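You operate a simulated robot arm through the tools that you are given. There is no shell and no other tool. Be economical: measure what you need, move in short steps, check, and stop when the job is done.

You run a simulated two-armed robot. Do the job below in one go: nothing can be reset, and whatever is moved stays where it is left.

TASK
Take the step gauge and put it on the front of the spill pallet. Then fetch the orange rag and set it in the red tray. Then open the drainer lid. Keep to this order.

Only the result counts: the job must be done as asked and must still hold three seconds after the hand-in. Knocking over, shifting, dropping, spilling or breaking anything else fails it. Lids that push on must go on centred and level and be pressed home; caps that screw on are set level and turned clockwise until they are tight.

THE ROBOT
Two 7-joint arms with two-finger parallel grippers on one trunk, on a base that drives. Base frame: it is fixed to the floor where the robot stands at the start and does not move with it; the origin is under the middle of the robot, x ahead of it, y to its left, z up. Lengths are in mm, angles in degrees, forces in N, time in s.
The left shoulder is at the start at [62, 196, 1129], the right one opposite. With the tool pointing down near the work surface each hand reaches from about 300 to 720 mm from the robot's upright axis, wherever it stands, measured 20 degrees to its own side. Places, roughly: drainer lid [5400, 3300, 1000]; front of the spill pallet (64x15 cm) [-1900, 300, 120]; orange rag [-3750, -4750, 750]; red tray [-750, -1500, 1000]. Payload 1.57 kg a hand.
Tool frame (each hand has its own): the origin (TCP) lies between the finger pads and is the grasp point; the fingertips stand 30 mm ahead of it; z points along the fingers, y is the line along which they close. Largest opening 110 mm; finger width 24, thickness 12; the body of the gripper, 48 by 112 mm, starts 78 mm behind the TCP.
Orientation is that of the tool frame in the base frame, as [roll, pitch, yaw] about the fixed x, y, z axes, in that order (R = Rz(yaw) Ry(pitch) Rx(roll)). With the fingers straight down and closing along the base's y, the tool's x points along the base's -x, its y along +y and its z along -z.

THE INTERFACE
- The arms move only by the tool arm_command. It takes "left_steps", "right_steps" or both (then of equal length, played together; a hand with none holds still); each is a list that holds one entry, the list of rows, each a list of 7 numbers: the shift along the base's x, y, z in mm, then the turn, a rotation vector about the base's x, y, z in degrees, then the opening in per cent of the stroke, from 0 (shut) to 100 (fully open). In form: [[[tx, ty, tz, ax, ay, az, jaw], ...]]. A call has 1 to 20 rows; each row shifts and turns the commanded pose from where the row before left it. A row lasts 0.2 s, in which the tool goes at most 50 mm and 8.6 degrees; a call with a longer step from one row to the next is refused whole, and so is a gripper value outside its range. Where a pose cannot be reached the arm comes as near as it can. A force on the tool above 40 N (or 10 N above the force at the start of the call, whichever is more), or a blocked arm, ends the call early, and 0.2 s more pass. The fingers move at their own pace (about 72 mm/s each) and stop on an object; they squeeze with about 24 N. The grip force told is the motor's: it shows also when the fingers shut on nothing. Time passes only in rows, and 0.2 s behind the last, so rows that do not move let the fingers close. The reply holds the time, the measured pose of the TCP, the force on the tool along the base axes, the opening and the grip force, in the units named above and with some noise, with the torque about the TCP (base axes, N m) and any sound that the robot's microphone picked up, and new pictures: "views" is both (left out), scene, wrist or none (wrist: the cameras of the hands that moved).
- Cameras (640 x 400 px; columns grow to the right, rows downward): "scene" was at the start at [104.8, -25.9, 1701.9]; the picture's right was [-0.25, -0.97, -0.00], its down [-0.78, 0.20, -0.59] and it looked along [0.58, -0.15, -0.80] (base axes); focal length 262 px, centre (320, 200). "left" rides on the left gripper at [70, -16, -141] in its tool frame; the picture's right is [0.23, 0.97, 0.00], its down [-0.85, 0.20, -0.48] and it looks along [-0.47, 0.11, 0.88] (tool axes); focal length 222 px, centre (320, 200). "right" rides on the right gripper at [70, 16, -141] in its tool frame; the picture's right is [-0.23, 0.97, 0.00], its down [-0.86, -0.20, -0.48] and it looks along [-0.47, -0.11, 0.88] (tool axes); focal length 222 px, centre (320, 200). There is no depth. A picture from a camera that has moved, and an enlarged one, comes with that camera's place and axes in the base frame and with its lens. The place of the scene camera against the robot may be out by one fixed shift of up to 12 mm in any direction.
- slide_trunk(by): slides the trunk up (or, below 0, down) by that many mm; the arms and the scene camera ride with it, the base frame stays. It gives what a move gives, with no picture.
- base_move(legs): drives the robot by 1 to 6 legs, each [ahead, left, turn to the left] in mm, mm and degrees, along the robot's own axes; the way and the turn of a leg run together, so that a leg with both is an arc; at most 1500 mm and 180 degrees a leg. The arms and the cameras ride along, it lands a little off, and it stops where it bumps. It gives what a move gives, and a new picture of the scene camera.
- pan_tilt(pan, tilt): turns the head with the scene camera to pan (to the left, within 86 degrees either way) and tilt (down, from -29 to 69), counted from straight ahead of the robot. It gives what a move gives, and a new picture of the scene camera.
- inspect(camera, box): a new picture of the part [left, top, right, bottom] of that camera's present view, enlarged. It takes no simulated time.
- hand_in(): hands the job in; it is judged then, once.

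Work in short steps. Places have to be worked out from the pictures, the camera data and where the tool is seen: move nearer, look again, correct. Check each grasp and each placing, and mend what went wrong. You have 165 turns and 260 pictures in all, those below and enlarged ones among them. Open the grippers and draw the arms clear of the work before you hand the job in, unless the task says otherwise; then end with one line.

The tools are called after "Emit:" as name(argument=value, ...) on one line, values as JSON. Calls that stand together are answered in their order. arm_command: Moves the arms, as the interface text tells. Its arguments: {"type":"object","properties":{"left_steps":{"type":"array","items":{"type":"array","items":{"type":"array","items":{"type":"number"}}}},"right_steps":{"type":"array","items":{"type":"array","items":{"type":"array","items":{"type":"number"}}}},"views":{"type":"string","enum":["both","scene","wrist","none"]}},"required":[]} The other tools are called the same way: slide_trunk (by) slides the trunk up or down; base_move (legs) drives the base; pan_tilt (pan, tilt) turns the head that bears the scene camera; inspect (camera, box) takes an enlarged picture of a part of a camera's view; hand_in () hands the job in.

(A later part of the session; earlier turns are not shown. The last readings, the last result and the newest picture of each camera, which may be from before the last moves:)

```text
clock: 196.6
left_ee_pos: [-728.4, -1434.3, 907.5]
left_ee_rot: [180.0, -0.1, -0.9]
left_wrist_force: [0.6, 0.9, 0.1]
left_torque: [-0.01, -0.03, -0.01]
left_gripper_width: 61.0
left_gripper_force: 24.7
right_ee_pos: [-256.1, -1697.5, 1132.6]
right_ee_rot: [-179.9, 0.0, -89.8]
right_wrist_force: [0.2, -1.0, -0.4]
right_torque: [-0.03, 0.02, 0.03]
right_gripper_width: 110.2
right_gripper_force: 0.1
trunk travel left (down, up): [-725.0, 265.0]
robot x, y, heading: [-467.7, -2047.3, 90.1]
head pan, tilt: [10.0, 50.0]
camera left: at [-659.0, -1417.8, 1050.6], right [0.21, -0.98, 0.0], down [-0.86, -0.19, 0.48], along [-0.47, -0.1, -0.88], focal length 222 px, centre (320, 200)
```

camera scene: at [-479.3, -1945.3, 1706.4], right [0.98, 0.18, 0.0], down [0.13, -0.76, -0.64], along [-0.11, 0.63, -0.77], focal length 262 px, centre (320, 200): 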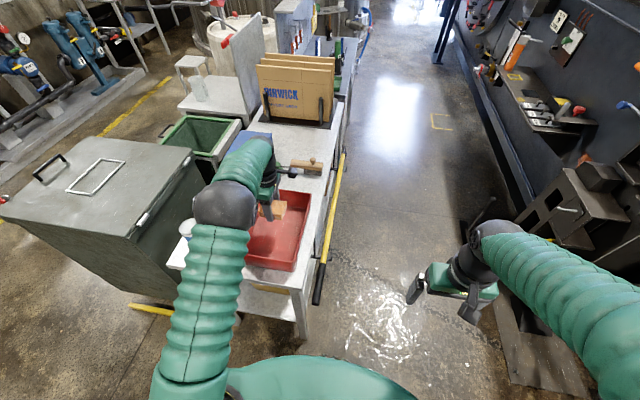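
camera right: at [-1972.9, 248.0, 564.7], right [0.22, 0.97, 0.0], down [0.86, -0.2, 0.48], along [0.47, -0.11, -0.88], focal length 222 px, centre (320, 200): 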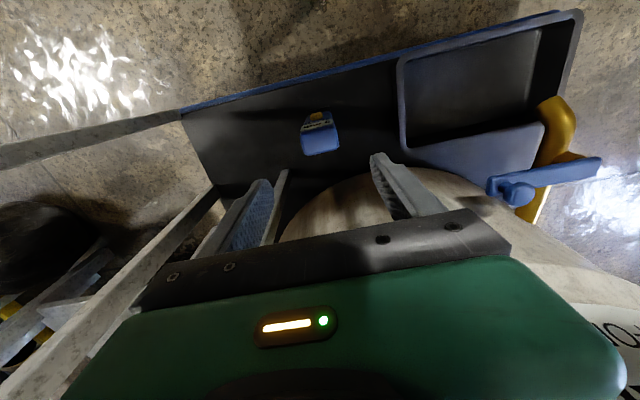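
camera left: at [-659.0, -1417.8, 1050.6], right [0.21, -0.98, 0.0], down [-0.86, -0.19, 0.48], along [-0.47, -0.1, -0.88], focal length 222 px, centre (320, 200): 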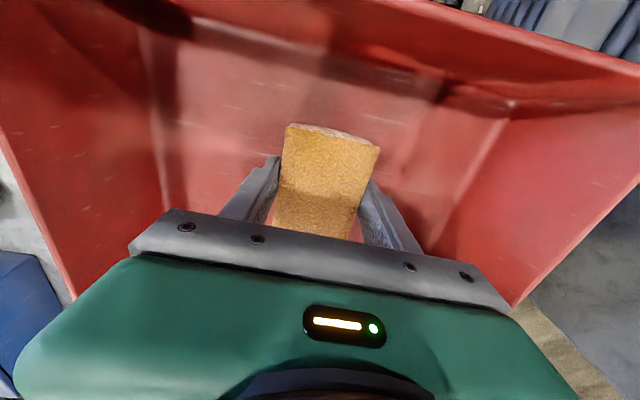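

Emit:
arm_command(left_steps=[[[0, 0, -4, 0, 0, 0, 0], [0, 0, -4, 0, 0, 0, 0], [0, 0, -4, 0, 0, 0, 0], [0, 0, -3, 0, 0, 0, 0], [0, 0, 0, 0, 0, 0, 0]]], views="none")

Emit:
inspect(camera="scene", box=[200, 140, 360, 280])

```text
clock: 197.8
left_ee_pos: [-728.5, -1434.5, 892.5]
left_ee_rot: [179.9, 0.0, -0.9]
left_wrist_force: [0.1, 0.0, -0.6]
left_torque: [0.0, -0.01, -0.01]
left_gripper_width: 61.0
left_gripper_force: 24.1
right_ee_pos: [-254.5, -1697.3, 1133.4]
right_ee_rot: [-179.9, 0.0, -89.8]
right_wrist_force: [-0.2, -0.7, -0.7]
right_torque: [0.01, -0.02, 0.03]
right_gripper_width: 110.1
right_gripper_force: 0.1
trunk travel left (down, up): [-725.0, 265.0]
robot x, y, heading: [-463.8, -2048.9, 90.3]
head pan, tilt: [10.0, 50.0]
```

```text
2.86 times, centred on (280, 210) of scene
camera zoom: at [-479.0, -1944.3, 1706.3], right [0.98, 0.18, 0.0], down [0.13, -0.76, -0.64], along [-0.11, 0.63, -0.77], focal length 749 px, centre (434, 171)
```

zoom: 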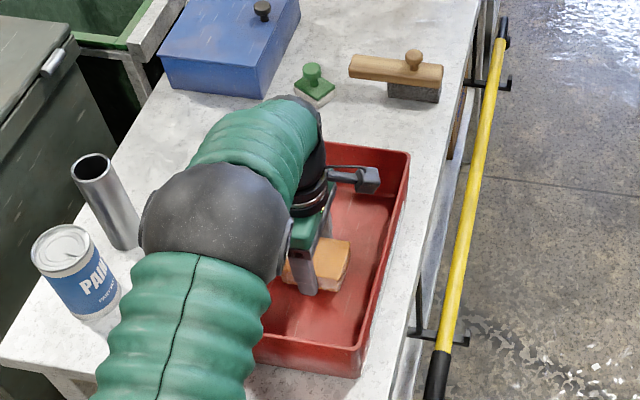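

Rag is close to the tray floor. Continue gently.

Emit:
arm_command(left_steps=[[[0, 0, -3, 0, 0, 0, 0], [0, 0, -3, 0, 0, 0, 0], [0, 0, -3, 0, 0, 0, 0], [0, 0, 0, 0, 0, 0, 0]]], views="none")

Emit:
arm_command(left_steps=[[[0, 0, -3, 0, 0, 0, 0], [0, 0, -3, 0, 0, 0, 0], [0, 0, -3, 0, 0, 0, 0], [0, 0, 0, 0, 0, 0, 0]]], views="scene")

```text
clock: 198.6
left_ee_pos: [-728.6, -1432.4, 892.2]
left_ee_rot: [-179.5, 0.2, -1.0]
left_wrist_force: [1.5, -9.7, 25.7]
left_torque: [-1.21, -0.32, -0.07]
left_gripper_width: 61.2
left_gripper_force: 24.1
right_ee_pos: [-253.6, -1699.0, 1134.1]
right_ee_rot: [180.0, 0.1, -89.8]
right_wrist_force: [-0.4, 0.3, -0.2]
right_torque: [-0.01, 0.01, -0.02]
right_gripper_width: 109.8
right_gripper_force: 0.1
trunk travel left (down, up): [-725.0, 265.0]
robot x, y, heading: [-466.2, -2047.1, 89.9]
head pan, tilt: [10.0, 50.0]
stopped in row 3 (left hand): the force on the tool passed its limit at 44 N (the readings are from after the stop); the commanded pose is now the measured one
```

```text
clock: 199.1
left_ee_pos: [-727.8, -1429.5, 891.3]
left_ee_rot: [-179.2, 0.4, -0.9]
left_wrist_force: [2.2, -13.3, 32.7]
left_torque: [-1.59, -0.36, -0.11]
left_gripper_width: 61.2
left_gripper_force: 23.9
right_ee_pos: [-253.9, -1700.1, 1133.9]
right_ee_rot: [179.9, 0.2, -89.9]
right_wrist_force: [0.2, 0.8, 0.4]
right_torque: [-0.03, -0.03, 0.02]
right_gripper_width: 109.9
right_gripper_force: 0.1
trunk travel left (down, up): [-725.0, 265.0]
robot x, y, heading: [-467.1, -2049.3, 90.1]
head pan, tilt: [10.0, 50.0]
stopped in row 2 (left hand): the force on the tool passed its limit at 44 N (the readings are from after the stop); the commanded pose is now the measured one
camera scene: at [-475.8, -1951.0, 1706.9], right [0.98, 0.18, 0.0], down [0.13, -0.75, -0.64], along [-0.11, 0.63, -0.76], focal length 262 px, centre (320, 200)
```

scene: 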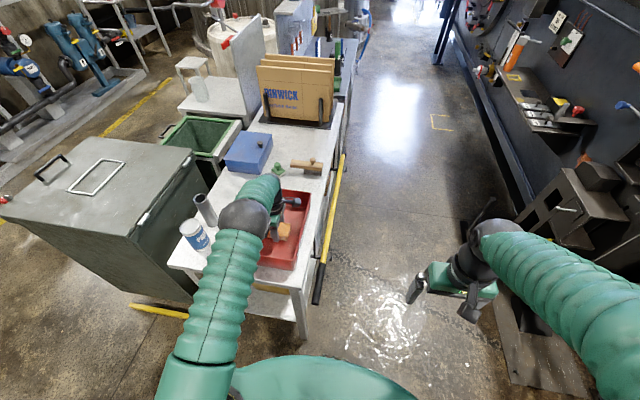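

Firm contact with the tray floor at TCP z≈891. I ease up 4 mm and open gently.

Emit:
arm_command(left_steps=[[[0, -3, 3, 0, 0, 0, 0], [0, 0, 1, 0, 0, 0, 0], [0, 0, 0, 0, 0, 0, 0]]], views="none")

Emit:
arm_command(left_steps=[[[0, 0, 0, 0, 0, 0, 65], [0, 0, 0, 0, 0, 0, 72], [0, 0, 0, 0, 0, 0, 80], [0, 0, 0, 0, 0, 0, 80]]], views="wrist")

```text
clock: 199.9
left_ee_pos: [-729.5, -1431.4, 893.6]
left_ee_rot: [-179.0, 0.4, -0.9]
left_wrist_force: [2.4, 7.5, 16.4]
left_torque: [-0.42, -0.25, 0.16]
left_gripper_width: 60.7
left_gripper_force: 24.4
right_ee_pos: [-253.5, -1696.9, 1132.3]
right_ee_rot: [179.9, 0.0, -89.9]
right_wrist_force: [-0.7, -0.4, 0.5]
right_torque: [-0.02, 0.01, -0.02]
right_gripper_width: 110.1
right_gripper_force: 0.1
trunk travel left (down, up): [-725.0, 265.0]
robot x, y, heading: [-464.9, -2049.1, 90.2]
head pan, tilt: [10.0, 50.0]
```

```text
clock: 200.9
left_ee_pos: [-729.8, -1431.8, 891.4]
left_ee_rot: [-179.2, 0.4, -1.0]
left_wrist_force: [0.4, 5.5, 18.1]
left_torque: [-0.66, -0.11, 0.05]
left_gripper_width: 82.8
left_gripper_force: 0.2
right_ee_pos: [-254.2, -1698.2, 1133.7]
right_ee_rot: [180.0, 0.0, -89.9]
right_wrist_force: [1.6, -0.6, -0.1]
right_torque: [-0.01, 0.03, 0.04]
right_gripper_width: 109.9
right_gripper_force: 0.0
trunk travel left (down, up): [-725.0, 265.0]
robot x, y, heading: [-466.6, -2044.4, 90.2]
head pan, tilt: [10.0, 50.0]
camera left: at [-659.5, -1417.9, 1035.0], right [0.21, -0.98, -0.01], down [-0.86, -0.19, 0.48], along [-0.47, -0.09, -0.88], focal length 222 px, centre (320, 200)
```

left: 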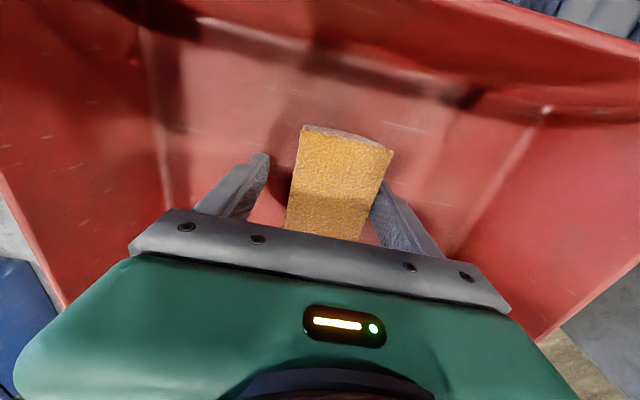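

Released; fingers still press the floor a bit. I open wider and lift out.

Emit:
arm_command(left_steps=[[[0, 0, 8, 0, 0, 0, 90], [0, 0, 10, -0.8, 0, 0, 100], [0, 0, 25, 0, 0, 0, 100], [0, 0, 40, 0, 0, 0, 100], [0, 0, 40, 0, 0, 0, 100], [0, 0, 40, 0, 0, 0, 100], [0, 0, 40, 0, 0, 0, 100], [0, 0, 30, 0, 0, 0, 100], [0, 0, 0, 0, 0, 0, 100]]])

```text
clock: 202.9
left_ee_pos: [-729.2, -1428.4, 1125.6]
left_ee_rot: [179.9, 0.3, -0.9]
left_wrist_force: [-0.6, -0.3, 0.4]
left_torque: [0.0, -0.01, -0.03]
left_gripper_width: 109.9
left_gripper_force: 0.0
right_ee_pos: [-255.9, -1698.2, 1132.3]
right_ee_rot: [180.0, -0.1, -89.7]
right_wrist_force: [0.1, -0.2, 0.9]
right_torque: [-0.01, 0.03, -0.01]
right_gripper_width: 110.1
right_gripper_force: 0.0
trunk travel left (down, up): [-725.0, 265.0]
robot x, y, heading: [-468.9, -2045.6, 90.3]
head pan, tilt: [10.0, 50.0]
camera scene: at [-479.0, -1943.8, 1706.3], right [0.98, 0.18, 0.0], down [0.14, -0.76, -0.64], along [-0.11, 0.63, -0.77], focal length 262 px, centre (320, 200)
camera left: at [-658.4, -1413.2, 1267.0], right [0.21, -0.98, 0.0], down [-0.86, -0.19, 0.48], along [-0.47, -0.1, -0.88], focal length 222 px, centre (320, 200)
```

scene: 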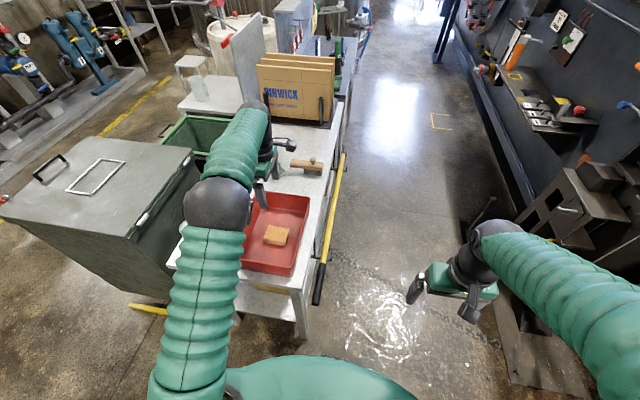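
left: 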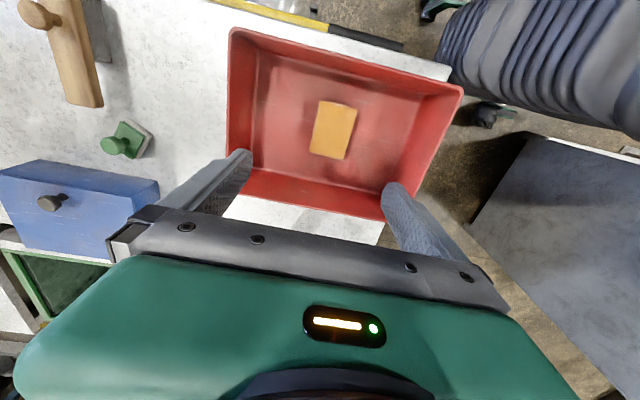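

Rag lies in the tray. I draw the left arm back and unwind its wrist.

Emit:
arm_command(left_steps=[[[0, -30, 10, 0, 0, -8, 100], [0, -30, 10, 0, 0, -8.1, 100], [0, -35, 0, 0, 0, -8.1, 100], [0, -35, 0, 0, 0, -8.1, 100], [0, -35, 0, 0, 0, -8.1, 100], [0, -35, 0, 0, 0, -8.1, 100], [10, -30, 0, 0, 0, -8.1, 100], [10, -20, 0, 0, 0, -8.1, 100], [10, -10, 0, 0, 0, -8.1, 100], [10, -10, 0, 0, 0, -8.1, 100], [0, 0, 0, 0, 0, -8.1, 100], [0, 0, 0, 0, 0, 0, 100]]], views="none")

Emit:
pan_tilt(pan=-40, tilt=15)

Emit:
pan_tilt(pan=0, tilt=10)

```text
clock: 205.5
left_ee_pos: [-689.4, -1699.8, 1144.9]
left_ee_rot: [-180.0, 0.1, -90.1]
left_wrist_force: [0.2, -0.1, -0.4]
left_torque: [-0.03, 0.0, 0.02]
left_gripper_width: 110.1
left_gripper_force: 0.1
right_ee_pos: [-256.3, -1697.7, 1132.1]
right_ee_rot: [180.0, -0.1, -89.8]
right_wrist_force: [0.0, 0.3, 0.7]
right_torque: [0.02, -0.01, 0.03]
right_gripper_width: 110.0
right_gripper_force: 0.1
trunk travel left (down, up): [-725.0, 265.0]
robot x, y, heading: [-466.4, -2051.1, 90.0]
head pan, tilt: [10.0, 50.0]
```

```text
clock: 206.7
left_ee_pos: [-691.1, -1699.9, 1146.3]
left_ee_rot: [180.0, 0.2, -89.9]
left_wrist_force: [-0.8, 1.2, 0.9]
left_torque: [0.02, 0.03, 0.0]
left_gripper_width: 110.3
left_gripper_force: 0.1
right_ee_pos: [-256.0, -1697.5, 1132.6]
right_ee_rot: [-179.9, -0.1, -89.8]
right_wrist_force: [0.6, 1.5, 1.1]
right_torque: [0.02, 0.03, 0.02]
right_gripper_width: 109.9
right_gripper_force: 0.1
trunk travel left (down, up): [-725.0, 265.0]
robot x, y, heading: [-464.8, -2048.4, 90.0]
head pan, tilt: [-40.0, 15.0]
camera scene: at [-405.4, -1949.5, 1760.1], right [0.77, -0.64, 0.0], down [-0.17, -0.2, -0.97], along [0.62, 0.74, -0.26], focal length 262 px, centre (320, 200)
```

scene: 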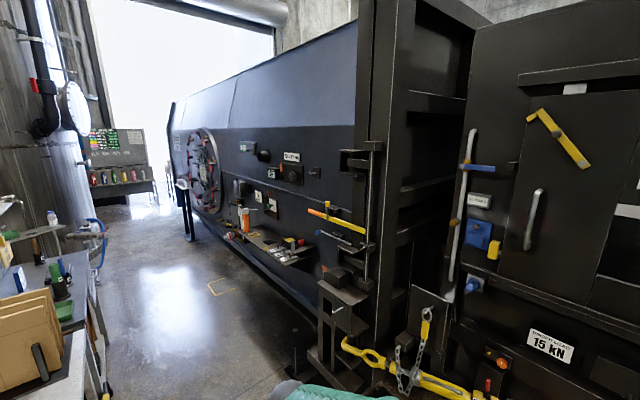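

```text
clock: 207.7
left_ee_pos: [-689.1, -1700.3, 1145.6]
left_ee_rot: [180.0, 0.2, -89.8]
left_wrist_force: [0.2, -0.4, 0.5]
left_torque: [0.01, 0.0, 0.01]
left_gripper_width: 109.8
left_gripper_force: 0.1
right_ee_pos: [-255.4, -1697.4, 1132.7]
right_ee_rot: [180.0, 0.0, -89.9]
right_wrist_force: [0.1, 0.1, -0.5]
right_torque: [-0.02, -0.03, -0.03]
right_gripper_width: 109.6
right_gripper_force: 0.0
trunk travel left (down, up): [-725.0, 265.0]
robot x, y, heading: [-466.4, -2050.3, 90.2]
head pan, tilt: [0.0, 10.0]
camera scene: at [-465.5, -1929.0, 1768.3], right [1.0, 0.0, 0.0], down [0.0, -0.17, -0.98], along [0.0, 0.98, -0.17], focal length 262 px, centre (320, 200)
```

scene: 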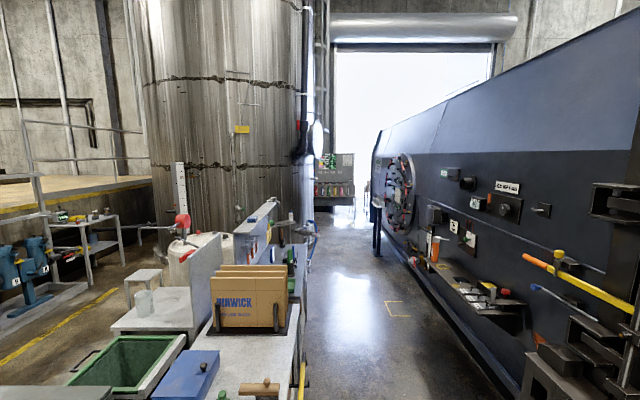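

Now to the drainer at (5400, 3300): around the machine's far end. I shift right to x≈-185 and drive up the machine aisle.

Emit:
base_move(legs=[[0, -280, 0], [1500, 0, 0], [1400, 0, 0]])

```text
clock: 223.5
left_ee_pos: [-413.4, 1243.3, 1145.9]
left_ee_rot: [180.0, 0.2, -90.1]
left_wrist_force: [-0.4, 0.1, -0.3]
left_torque: [0.04, -0.02, 0.04]
left_gripper_width: 110.0
left_gripper_force: 0.1
right_ee_pos: [20.8, 1245.4, 1132.7]
right_ee_rot: [180.0, 0.1, -90.0]
right_wrist_force: [-0.3, -0.6, 0.7]
right_torque: [-0.02, 0.01, -0.03]
right_gripper_width: 109.8
right_gripper_force: 0.0
trunk travel left (down, up): [-725.0, 265.0]
robot x, y, heading: [-188.1, 895.2, 90.0]
head pan, tilt: [0.0, 10.0]
camera scene: at [-189.4, 1013.8, 1768.3], right [1.0, 0.0, 0.0], down [0.0, -0.17, -0.98], along [0.0, 0.98, -0.17], focal length 262 px, centre (320, 200)
```

scene: 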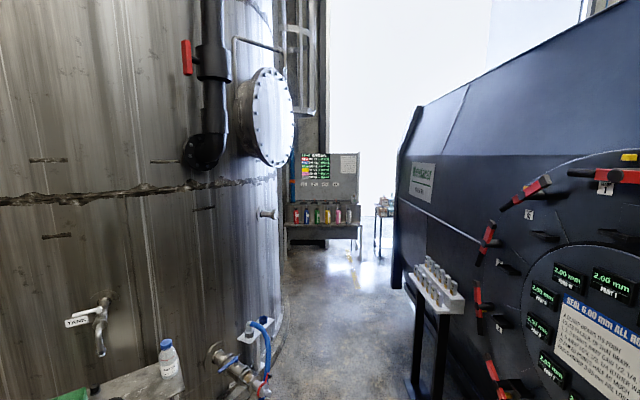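

I look lower and around to gauge the passage.

Emit:
pan_tilt(pan=0, tilt=40)

```text
clock: 224.5
left_ee_pos: [-414.3, 1244.3, 1145.3]
left_ee_rot: [180.0, 0.2, -90.0]
left_wrist_force: [0.2, -0.2, 0.0]
left_torque: [0.02, -0.02, -0.02]
left_gripper_width: 109.9
left_gripper_force: 0.2
right_ee_pos: [20.8, 1245.1, 1133.1]
right_ee_rot: [179.9, 0.1, -89.8]
right_wrist_force: [0.0, 0.7, -0.4]
right_torque: [-0.03, -0.01, -0.03]
right_gripper_width: 110.0
right_gripper_force: 0.1
trunk travel left (down, up): [-725.0, 265.0]
robot x, y, heading: [-189.2, 894.6, 90.2]
head pan, tilt: [0.0, 40.0]
camera scene: at [-189.3, 1007.1, 1720.6], right [1.0, 0.0, 0.0], down [0.0, -0.64, -0.77], along [0.0, 0.77, -0.64], focal length 262 px, centre (320, 200)
```

scene: 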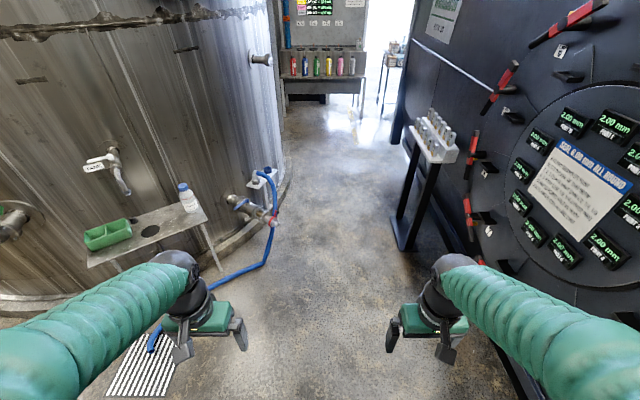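

The passage between valve (x≈-545) and rack (x≈420) suffices; I raise the trunk so the elbows clear the vials, then drive through.

Emit:
slide_trunk(by=255)

Emit:
base_move(legs=[[0, -125, 0], [1200, 0, 0]])

```text
clock: 227.1
left_ee_pos: [-414.1, 1242.6, 1400.1]
left_ee_rot: [180.0, 0.2, -90.1]
left_wrist_force: [-1.5, -1.4, 0.2]
left_torque: [0.02, -0.01, -0.04]
left_gripper_width: 109.9
left_gripper_force: 0.0
right_ee_pos: [20.8, 1245.4, 1388.2]
right_ee_rot: [180.0, 0.1, -89.9]
right_wrist_force: [-0.3, 0.7, 0.9]
right_torque: [-0.01, 0.0, 0.0]
right_gripper_width: 110.0
right_gripper_force: 0.1
trunk travel left (down, up): [-980.0, 10.0]
robot x, y, heading: [-191.7, 894.3, 90.2]
head pan, tilt: [0.0, 40.0]
```

```text
clock: 233.9
left_ee_pos: [-288.3, 2414.6, 1401.5]
left_ee_rot: [179.8, 0.2, -90.0]
left_wrist_force: [0.2, 0.1, -0.7]
left_torque: [0.0, -0.01, -0.01]
left_gripper_width: 109.8
left_gripper_force: 0.0
right_ee_pos: [145.9, 2418.1, 1387.3]
right_ee_rot: [180.0, 0.1, -89.9]
right_wrist_force: [0.5, -0.5, -0.1]
right_torque: [0.02, 0.01, -0.01]
right_gripper_width: 109.9
right_gripper_force: 0.1
trunk travel left (down, up): [-980.0, 10.0]
robot x, y, heading: [-67.6, 2070.4, 89.9]
head pan, tilt: [0.0, 40.0]
camera scene: at [-59.1, 2177.3, 1975.7], right [1.0, 0.0, 0.0], down [0.0, -0.64, -0.77], along [0.0, 0.77, -0.64], focal length 262 px, centre (320, 200)
```

scene: 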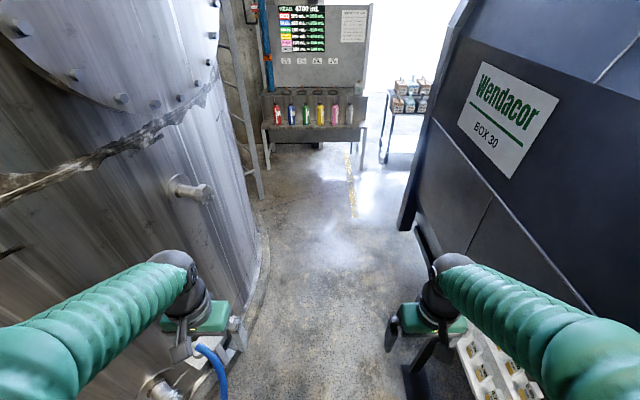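

Proceeding slowly past the rack, then easing right.

Emit:
base_move(legs=[[650, -40, 0], [600, -200, 0]])

Emit:
pan_tilt(pan=-40, tilt=25)

```text
clock: 240.7
left_ee_pos: [-50.4, 3670.8, 1400.7]
left_ee_rot: [-180.0, 0.3, -90.3]
left_wrist_force: [-1.0, 0.1, 0.7]
left_torque: [0.01, -0.05, 0.02]
left_gripper_width: 109.9
left_gripper_force: 0.1
right_ee_pos: [384.0, 3671.9, 1390.2]
right_ee_rot: [-179.9, 0.1, -90.2]
right_wrist_force: [-0.1, 0.1, -0.1]
right_torque: [0.01, -0.01, 0.0]
right_gripper_width: 110.0
right_gripper_force: 0.1
trunk travel left (down, up): [-980.0, 10.0]
robot x, y, heading: [175.6, 3324.9, 89.8]
head pan, tilt: [0.0, 40.0]
camera scene: at [174.8, 3432.6, 1975.9], right [1.0, 0.0, 0.0], down [0.0, -0.64, -0.77], along [0.0, 0.77, -0.64], focal length 262 px, centre (320, 200)
```

scene: 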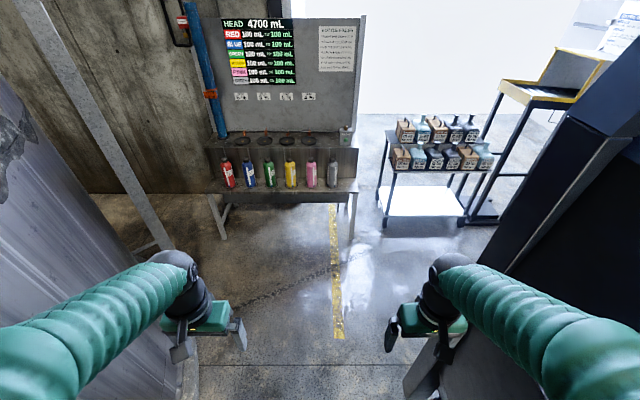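

```text
clock: 241.8
left_ee_pos: [-48.3, 3676.7, 1399.7]
left_ee_rot: [-180.0, 0.1, -90.2]
left_wrist_force: [-0.4, 0.1, 0.3]
left_torque: [0.0, 0.02, -0.01]
left_gripper_width: 110.1
left_gripper_force: 0.1
right_ee_pos: [386.6, 3677.1, 1386.9]
right_ee_rot: [-179.8, -0.1, -90.2]
right_wrist_force: [-0.3, 0.1, -0.7]
right_torque: [-0.02, -0.01, -0.01]
right_gripper_width: 110.0
right_gripper_force: 0.1
trunk travel left (down, up): [-980.0, 10.0]
robot x, y, heading: [173.3, 3323.8, 90.0]
head pan, tilt: [-40.0, 25.0]
camera scene: at [235.8, 3424.3, 1998.8], right [0.76, -0.65, 0.0], down [-0.27, -0.32, -0.91], along [0.58, 0.69, -0.42], focal length 262 px, centre (320, 200)
```

scene: 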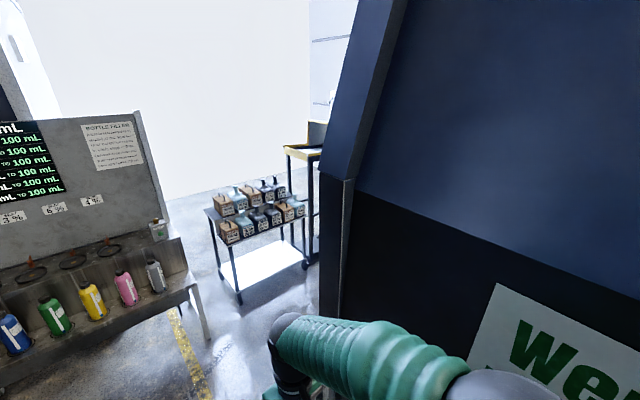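

Machine end and a bottle cart are ahead to the right. I go on a bit and look again.

Emit:
base_move(legs=[[750, 50, 0]])

Emit:
pan_tilt(pan=-75, tilt=35)

```text
clock: 245.9
left_ee_pos: [-90.1, 4448.1, 1399.9]
left_ee_rot: [180.0, 0.2, -90.6]
left_wrist_force: [-0.2, 0.7, -0.3]
left_torque: [0.01, -0.01, -0.03]
left_gripper_width: 110.0
left_gripper_force: 0.0
right_ee_pos: [345.0, 4446.0, 1390.4]
right_ee_rot: [-179.8, 0.0, -90.7]
right_wrist_force: [-0.1, -0.4, 0.8]
right_torque: [-0.01, 0.01, -0.02]
right_gripper_width: 110.1
right_gripper_force: 0.0
trunk travel left (down, up): [-980.0, 10.0]
robot x, y, heading: [132.7, 4098.6, 89.1]
head pan, tilt: [-40.0, 25.0]
camera scene: at [193.4, 4193.4, 1999.1], right [0.76, -0.65, 0.0], down [-0.28, -0.32, -0.91], along [0.59, 0.69, -0.42], focal length 262 px, centre (320, 200)
```

scene: 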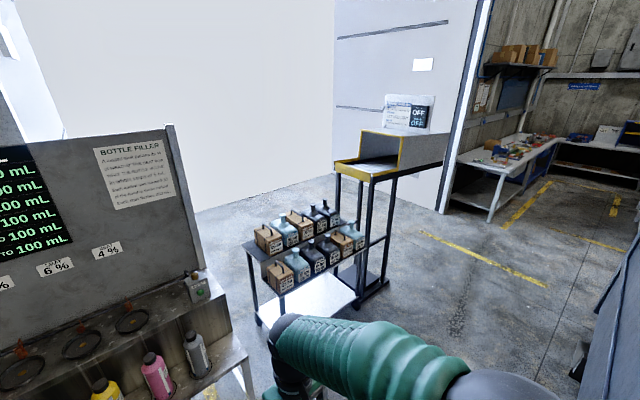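

```text
clock: 246.9
left_ee_pos: [-89.7, 4452.7, 1399.2]
left_ee_rot: [-179.9, 0.1, -90.5]
left_wrist_force: [1.1, -0.1, -0.1]
left_torque: [-0.02, -0.03, -0.01]
left_gripper_width: 110.0
left_gripper_force: 0.0
right_ee_pos: [344.2, 4448.9, 1388.0]
right_ee_rot: [-179.9, -0.2, -90.6]
right_wrist_force: [0.3, -0.9, -0.3]
right_torque: [0.0, 0.0, 0.01]
right_gripper_width: 110.3
right_gripper_force: 0.1
trunk travel left (down, up): [-980.0, 10.0]
robot x, y, heading: [132.9, 4099.6, 89.4]
head pan, tilt: [-75.0, 35.0]
camera scene: at [218.8, 4150.1, 1983.2], right [0.25, -0.97, 0.0], down [-0.56, -0.14, -0.82], along [0.79, 0.2, -0.57], focal length 262 px, centre (320, 200)
```

scene: 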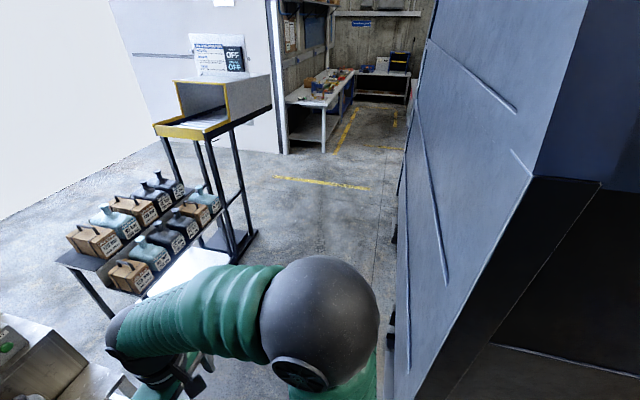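

We are past the machine's corner; the passage in +x between machine end (y≈3830) and carts (y≈5380) is wide. I turn right and drive along y≈4550.

Emit:
base_move(legs=[[250, 0, 0], [0, 0, -89.4], [1000, 150, 0], [900, 0, 0]])

Emit:
pan_tilt(pan=0, tilt=20)

Emit:
pan_tilt(pan=-45, tilt=25)

```text
clock: 261.8
left_ee_pos: [2398.2, 4729.3, 1401.3]
left_ee_rot: [180.0, 0.2, -179.5]
left_wrist_force: [-0.9, 1.2, -0.2]
left_torque: [0.0, 0.04, -0.01]
left_gripper_width: 109.9
left_gripper_force: 0.1
right_ee_pos: [2402.8, 4294.7, 1389.0]
right_ee_rot: [-179.8, 0.1, -179.6]
right_wrist_force: [1.2, 1.3, -0.2]
right_torque: [0.0, -0.04, -0.02]
right_gripper_width: 110.1
right_gripper_force: 0.0
trunk travel left (down, up): [-980.0, 10.0]
robot x, y, heading: [2053.2, 4500.8, 0.4]
head pan, tilt: [-75.0, 35.0]
camera scene: at [2106.5, 4410.3, 1983.3], right [-0.96, -0.27, 0.0], down [-0.15, 0.55, -0.82], along [0.22, -0.79, -0.57], focal length 262 px, centre (320, 200)
```

scene: 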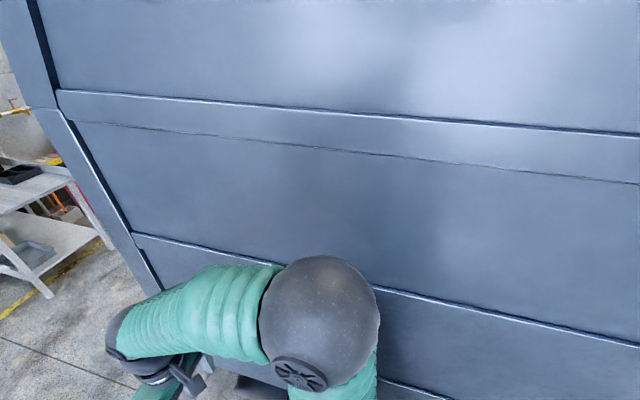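

```text
clock: 263.3
left_ee_pos: [2398.5, 4730.0, 1400.2]
left_ee_rot: [-179.9, 0.2, -179.4]
left_wrist_force: [0.3, 0.2, -0.3]
left_torque: [0.02, 0.02, 0.0]
left_gripper_width: 109.9
left_gripper_force: 0.0
right_ee_pos: [2404.9, 4295.1, 1389.2]
right_ee_rot: [-179.8, 0.1, -179.3]
right_wrist_force: [0.7, 0.2, 0.1]
right_torque: [-0.03, -0.02, 0.03]
right_gripper_width: 110.2
right_gripper_force: 0.1
trunk travel left (down, up): [-980.0, 10.0]
robot x, y, heading: [2052.9, 4501.8, 0.4]
head pan, tilt: [0.0, 20.0]
camera scene: at [2178.5, 4496.2, 2007.0], right [0.01, -1.0, 0.0], down [-0.34, 0.0, -0.94], along [0.94, 0.01, -0.34], focal length 262 px, centre (320, 200)
```

scene: 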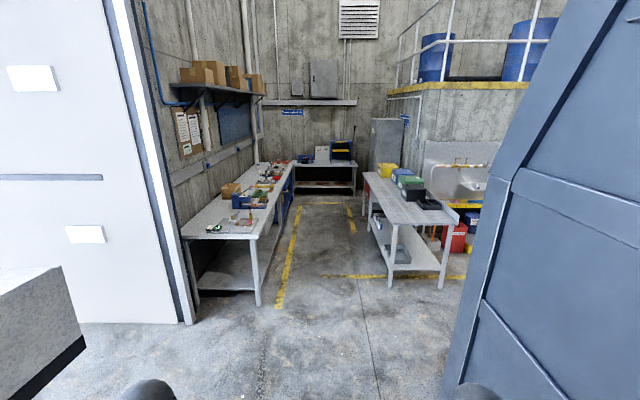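

```text
clock: 264.4
left_ee_pos: [2398.4, 4729.4, 1400.0]
left_ee_rot: [-180.0, 0.1, -179.4]
left_wrist_force: [0.1, 0.1, -0.5]
left_torque: [0.02, 0.01, -0.01]
left_gripper_width: 109.9
left_gripper_force: 0.1
right_ee_pos: [2405.0, 4295.3, 1387.1]
right_ee_rot: [-179.9, -0.1, -179.4]
right_wrist_force: [-0.6, -0.2, 0.4]
right_torque: [0.01, 0.02, -0.02]
right_gripper_width: 109.8
right_gripper_force: 0.1
trunk travel left (down, up): [-980.0, 10.0]
robot x, y, heading: [2056.0, 4500.0, 0.6]
head pan, tilt: [-45.0, 25.0]
camera scene: at [2152.9, 4430.7, 1998.9], right [-0.7, -0.71, 0.0], down [-0.3, 0.3, -0.91], along [0.65, -0.63, -0.42], focal length 262 px, centre (320, 200)
```

scene: 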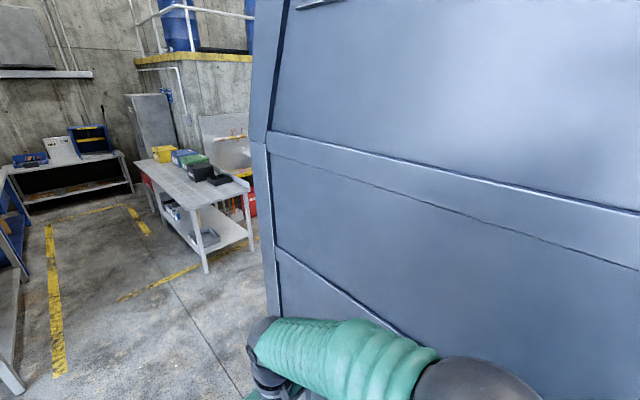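

The drainer projects to about px (413,188) in the forward view: the small table with boxes. I look at it enlarged.

Emit:
inspect(camera="scene", box=[120, 120, 280, 220])

Emit:
base_move(legs=[[1000, 0, 0]])

Emit:
pan_tilt(pan=-25, tilt=30)

Emit:
inspect(camera="scene", box=[200, 60, 440, 260])

```text
4.00 times, centred on (200, 170) of scene
camera zoom: at [2152.9, 4430.7, 1998.9], right [-0.7, -0.71, 0.0], down [-0.3, 0.3, -0.91], along [0.65, -0.63, -0.42], focal length 1048 px, centre (800, 320)
```

zoom: 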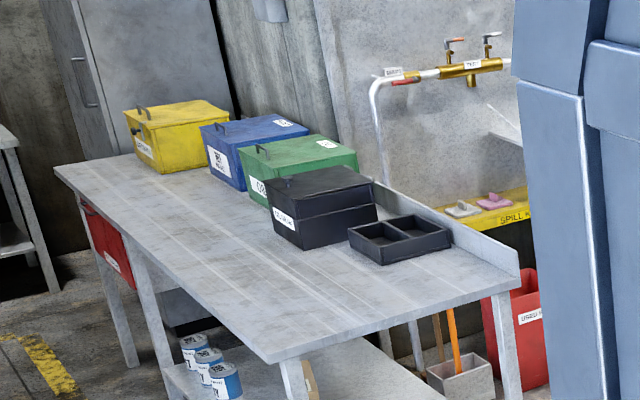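

```text
clock: 269.6
left_ee_pos: [3393.5, 4733.9, 1400.5]
left_ee_rot: [179.9, 0.3, -180.0]
left_wrist_force: [0.4, 0.0, 0.6]
left_torque: [-0.01, 0.01, 0.01]
left_gripper_width: 110.0
left_gripper_force: 0.1
right_ee_pos: [3396.8, 4296.8, 1389.4]
right_ee_rot: [-179.9, 0.2, -179.8]
right_wrist_force: [0.5, 1.4, 0.2]
right_torque: [0.02, 0.0, 0.01]
right_gripper_width: 110.0
right_gripper_force: 0.0
trunk travel left (down, up): [-980.0, 10.0]
robot x, y, heading: [3048.1, 4506.1, 0.2]
head pan, tilt: [-45.0, 25.0]
camera scene: at [3143.4, 4435.3, 1999.1], right [-0.71, -0.71, 0.0], down [-0.3, 0.3, -0.91], along [0.64, -0.64, -0.42], focal length 262 px, centre (320, 200)
```

scene: 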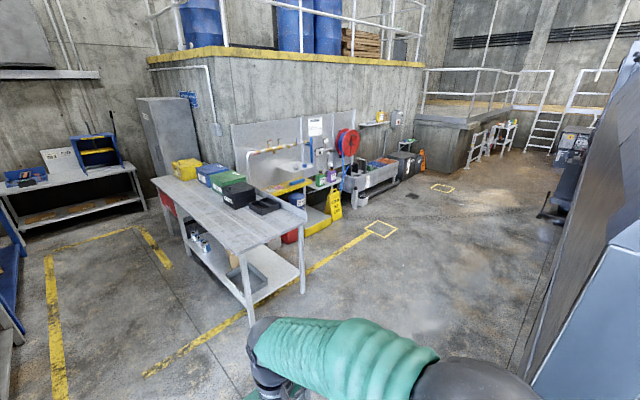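

```text
clock: 270.4
left_ee_pos: [3394.8, 4732.2, 1399.3]
left_ee_rot: [-179.9, 0.1, 180.0]
left_wrist_force: [0.1, 0.3, -0.2]
left_torque: [0.0, -0.01, -0.01]
left_gripper_width: 109.8
left_gripper_force: 0.1
right_ee_pos: [3398.1, 4297.9, 1387.3]
right_ee_rot: [-179.8, 0.0, -179.9]
right_wrist_force: [-0.7, 0.7, 0.0]
right_torque: [-0.02, 0.01, 0.04]
right_gripper_width: 110.1
right_gripper_force: 0.1
trunk travel left (down, up): [-980.0, 10.0]
robot x, y, heading: [3050.4, 4504.9, 0.2]
head pan, tilt: [-25.0, 30.0]
camera scene: at [3162.3, 4462.6, 1991.0], right [-0.42, -0.91, 0.0], down [-0.45, 0.21, -0.87], along [0.79, -0.36, -0.5], focal length 262 px, centre (320, 200)
```

scene: 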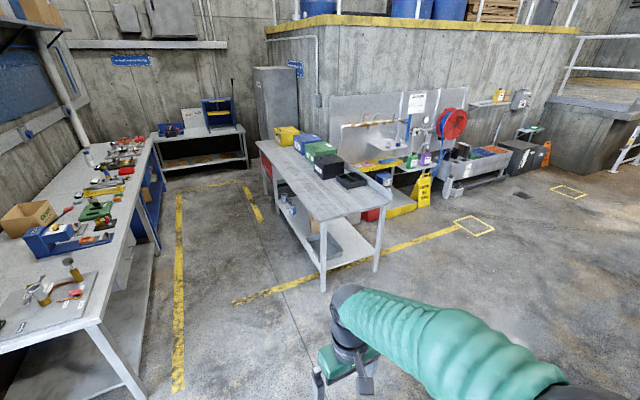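

```text
2.00 times, centred on (320, 160) of scene
camera zoom: at [3162.3, 4462.6, 1991.0], right [-0.42, -0.91, 0.0], down [-0.45, 0.21, -0.87], along [0.79, -0.36, -0.5], focal length 524 px, centre (320, 280)
```

zoom: 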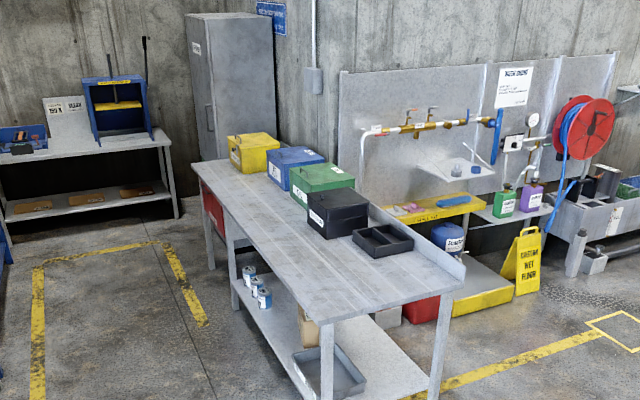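

Four lidded boxes stand on the small table near (5400, 3300). I drive along y≈4450 to x≈5250, then turn to face the table.

Emit:
base_move(legs=[[1200, -60, 0], [1000, 0, 0], [0, 0, -90]])

Emit:
pan_tilt(pan=0, tilt=40)

Emit:
inspect(camera="scene", box=[200, 60, 440, 210])

```text
clock: 285.1
left_ee_pos: [5474.0, 4153.4, 1398.9]
left_ee_rot: [-180.0, 0.1, 91.5]
left_wrist_force: [0.2, 0.6, 0.4]
left_torque: [-0.01, 0.04, 0.0]
left_gripper_width: 110.3
left_gripper_force: 0.0
right_ee_pos: [5039.3, 4140.8, 1389.1]
right_ee_rot: [-179.8, 0.1, 91.5]
right_wrist_force: [-0.8, -0.1, 0.7]
right_torque: [-0.01, 0.0, -0.03]
right_gripper_width: 109.8
right_gripper_force: 0.1
trunk travel left (down, up): [-980.0, 10.0]
robot x, y, heading: [5243.0, 4493.7, -88.4]
head pan, tilt: [-25.0, 30.0]
camera scene: at [5204.2, 4374.2, 1990.9], right [-0.92, 0.4, 0.0], down [0.2, 0.46, -0.87], along [-0.35, -0.79, -0.5], focal length 262 px, centre (320, 200)
```

scene: 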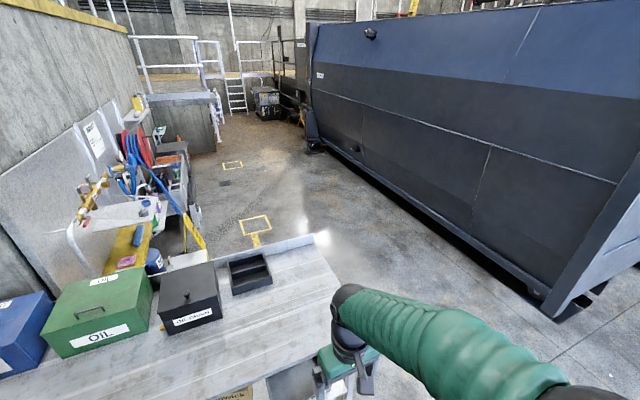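

```text
clock: 285.9
left_ee_pos: [5472.1, 4154.6, 1399.1]
left_ee_rot: [-179.9, 0.1, 91.4]
left_wrist_force: [0.6, 0.5, -0.7]
left_torque: [0.05, 0.01, -0.03]
left_gripper_width: 110.1
left_gripper_force: 0.1
right_ee_pos: [5038.9, 4140.4, 1389.2]
right_ee_rot: [-179.8, 0.0, 91.5]
right_wrist_force: [0.6, 0.6, -0.1]
right_torque: [0.02, -0.04, 0.02]
right_gripper_width: 110.1
right_gripper_force: 0.0
trunk travel left (down, up): [-980.0, 10.0]
robot x, y, heading: [5239.3, 4494.4, -88.7]
head pan, tilt: [0.0, 40.0]
camera scene: at [5242.3, 4372.0, 1975.6], right [-1.0, -0.02, 0.0], down [-0.02, 0.64, -0.77], along [0.02, -0.77, -0.64], focal length 262 px, centre (320, 200)
```

scene: 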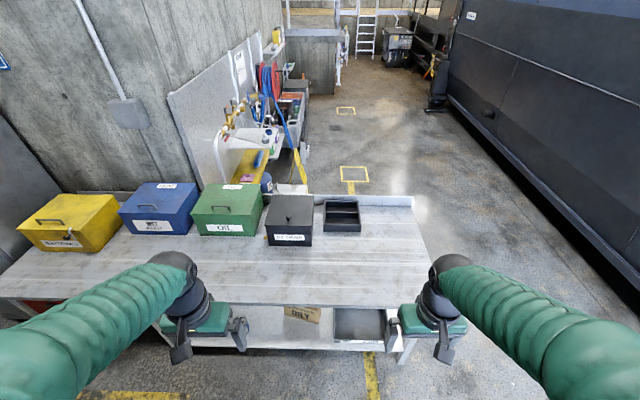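

```text
2.67 times, centred on (320, 135) of scene
camera zoom: at [5242.3, 4372.0, 1975.6], right [-1.0, -0.02, 0.0], down [-0.02, 0.64, -0.77], along [0.02, -0.77, -0.64], focal length 699 px, centre (320, 373)
```

zoom: 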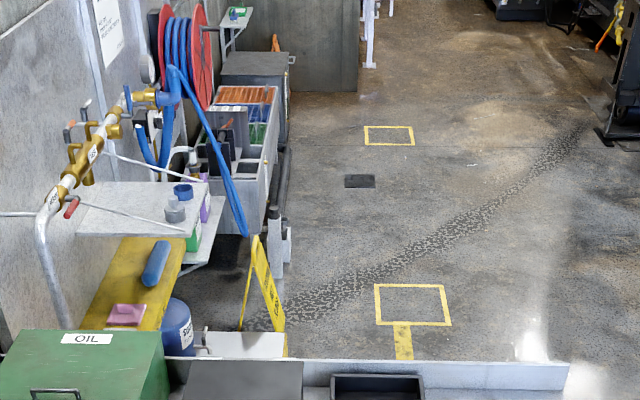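

Emit:
inspect(camera="scene", box=[110, 170, 390, 260])

Emit:
inspect(camera="scene", box=[250, 180, 370, 260])

Emit:
inspect(camera="scene", box=[10, 170, 130, 260])

```text
2.29 times, centred on (250, 215) of scene
camera zoom: at [5242.3, 4372.0, 1975.6], right [-1.0, -0.02, 0.0], down [-0.02, 0.64, -0.77], along [0.02, -0.77, -0.64], focal length 599 px, centre (480, 166)
```

zoom: 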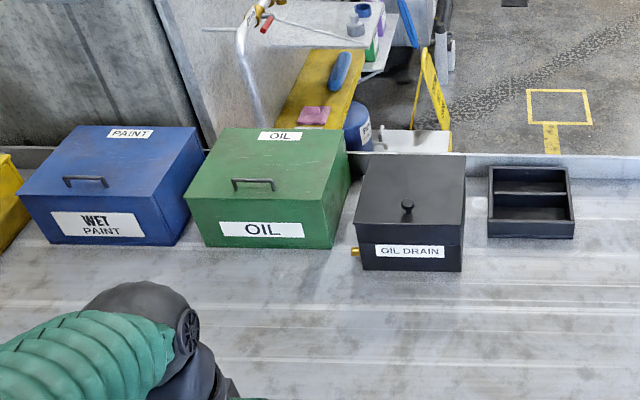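

```text
5.00 times, centred on (310, 220) of scene
camera zoom: at [5242.3, 4372.0, 1975.6], right [-1.0, -0.02, 0.0], down [-0.02, 0.64, -0.77], along [0.02, -0.77, -0.64], focal length 1310 px, centre (370, 100)
```

zoom: 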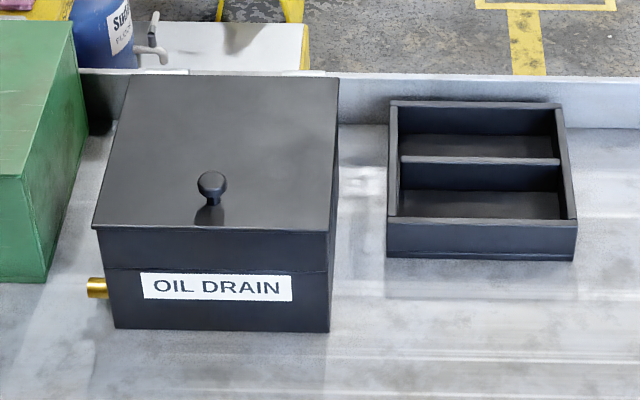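

```text
4.44 times, centred on (70, 215) of scene
camera zoom: at [5242.3, 4372.0, 1975.6], right [-1.0, -0.02, 0.0], down [-0.02, 0.64, -0.77], along [0.02, -0.77, -0.64], focal length 1164 px, centre (1431, 133)
```

zoom: 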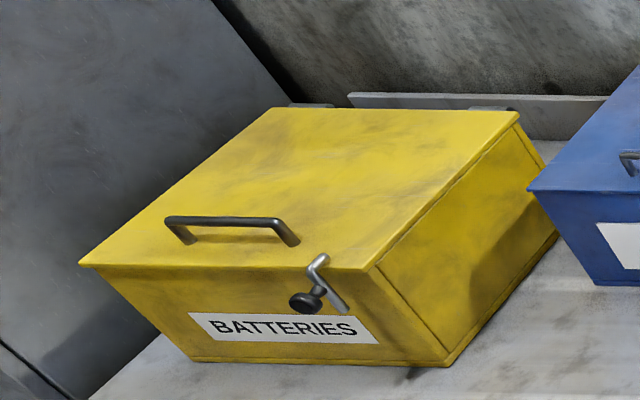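

The black "OIL DRAIN" box is the drainer; its hinged lid has a knob at about (5430, 3409, ~1060). I lower the trunk 150 mm and drive up to the table (edge y≈3770), robot at about (5400, 4120).

Emit:
slide_trunk(by=-150)

Emit:
base_move(legs=[[0, 160, -1.3], [370, 0, 0]])

Emit:
pan_tilt(pan=0, tilt=48)

Emit:
inspect(camera="scene", box=[240, 120, 400, 220])

```text
clock: 287.7
left_ee_pos: [5473.0, 4153.5, 1249.1]
left_ee_rot: [-179.9, 0.1, 91.4]
left_wrist_force: [0.3, 0.1, -0.3]
left_torque: [-0.01, 0.02, -0.01]
left_gripper_width: 110.1
left_gripper_force: 0.1
right_ee_pos: [5038.4, 4141.3, 1239.1]
right_ee_rot: [-179.8, 0.1, 91.5]
right_wrist_force: [-0.7, 0.9, 0.2]
right_torque: [-0.01, 0.03, -0.01]
right_gripper_width: 110.2
right_gripper_force: 0.0
trunk travel left (down, up): [-830.0, 160.0]
robot x, y, heading: [5239.7, 4495.2, -88.7]
head pan, tilt: [0.0, 40.0]
```

```text
clock: 291.1
left_ee_pos: [5631.8, 3783.4, 1250.3]
left_ee_rot: [-179.9, 0.2, 90.5]
left_wrist_force: [0.0, 0.4, -0.4]
left_torque: [-0.02, 0.0, 0.02]
left_gripper_width: 109.9
left_gripper_force: 0.1
right_ee_pos: [5196.2, 3777.5, 1240.2]
right_ee_rot: [-179.8, 0.2, 90.6]
right_wrist_force: [0.3, 0.6, 0.3]
right_torque: [-0.01, 0.01, 0.03]
right_gripper_width: 109.7
right_gripper_force: 0.0
trunk travel left (down, up): [-830.0, 160.0]
robot x, y, heading: [5399.9, 4127.0, -89.8]
head pan, tilt: [0.0, 40.0]
camera scene: at [5399.7, 4008.3, 1825.9], right [-1.0, -0.01, 0.0], down [0.0, 0.64, -0.77], along [0.01, -0.77, -0.64], focal length 262 px, centre (320, 200)
```

scene: 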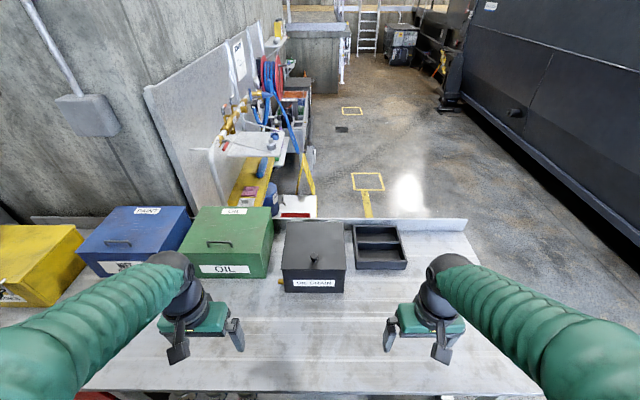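

```text
clock: 291.8
left_ee_pos: [5624.0, 3782.1, 1250.8]
left_ee_rot: [179.7, 0.1, 90.6]
left_wrist_force: [0.0, 0.3, 0.2]
left_torque: [-0.01, -0.07, -0.02]
left_gripper_width: 109.7
left_gripper_force: 0.1
right_ee_pos: [5190.8, 3775.9, 1238.6]
right_ee_rot: [179.9, 0.1, 90.5]
right_wrist_force: [-0.6, -0.2, 0.0]
right_torque: [0.01, -0.04, 0.0]
right_gripper_width: 110.0
right_gripper_force: 0.1
trunk travel left (down, up): [-830.0, 160.0]
robot x, y, heading: [5399.0, 4126.5, -89.2]
head pan, tilt: [0.0, 48.0]
camera scene: at [5389.7, 4011.7, 1814.3], right [-1.0, -0.01, -0.01], down [0.0, 0.74, -0.67], along [0.01, -0.67, -0.74], focal length 262 px, centre (320, 200)
```

scene: 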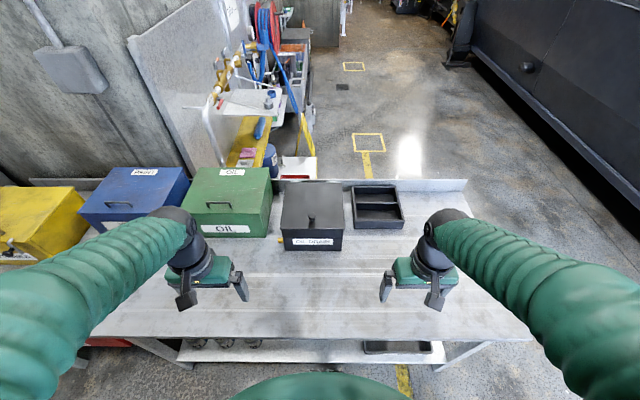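

```text
4.00 times, centred on (320, 170) of scene
camera zoom: at [5389.7, 4011.7, 1814.3], right [-1.0, -0.01, -0.01], down [0.0, 0.74, -0.67], along [0.01, -0.67, -0.74], focal length 1048 px, centre (320, 320)
```

zoom: 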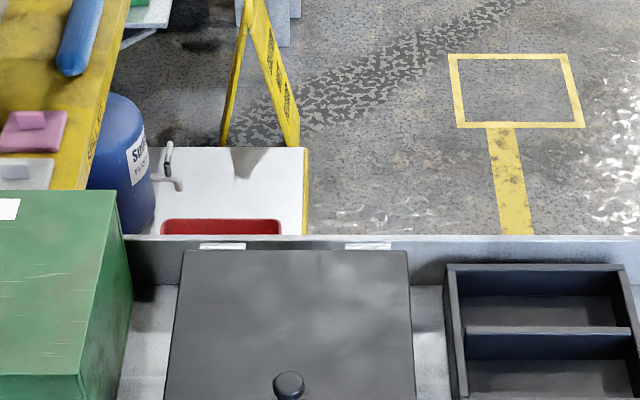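

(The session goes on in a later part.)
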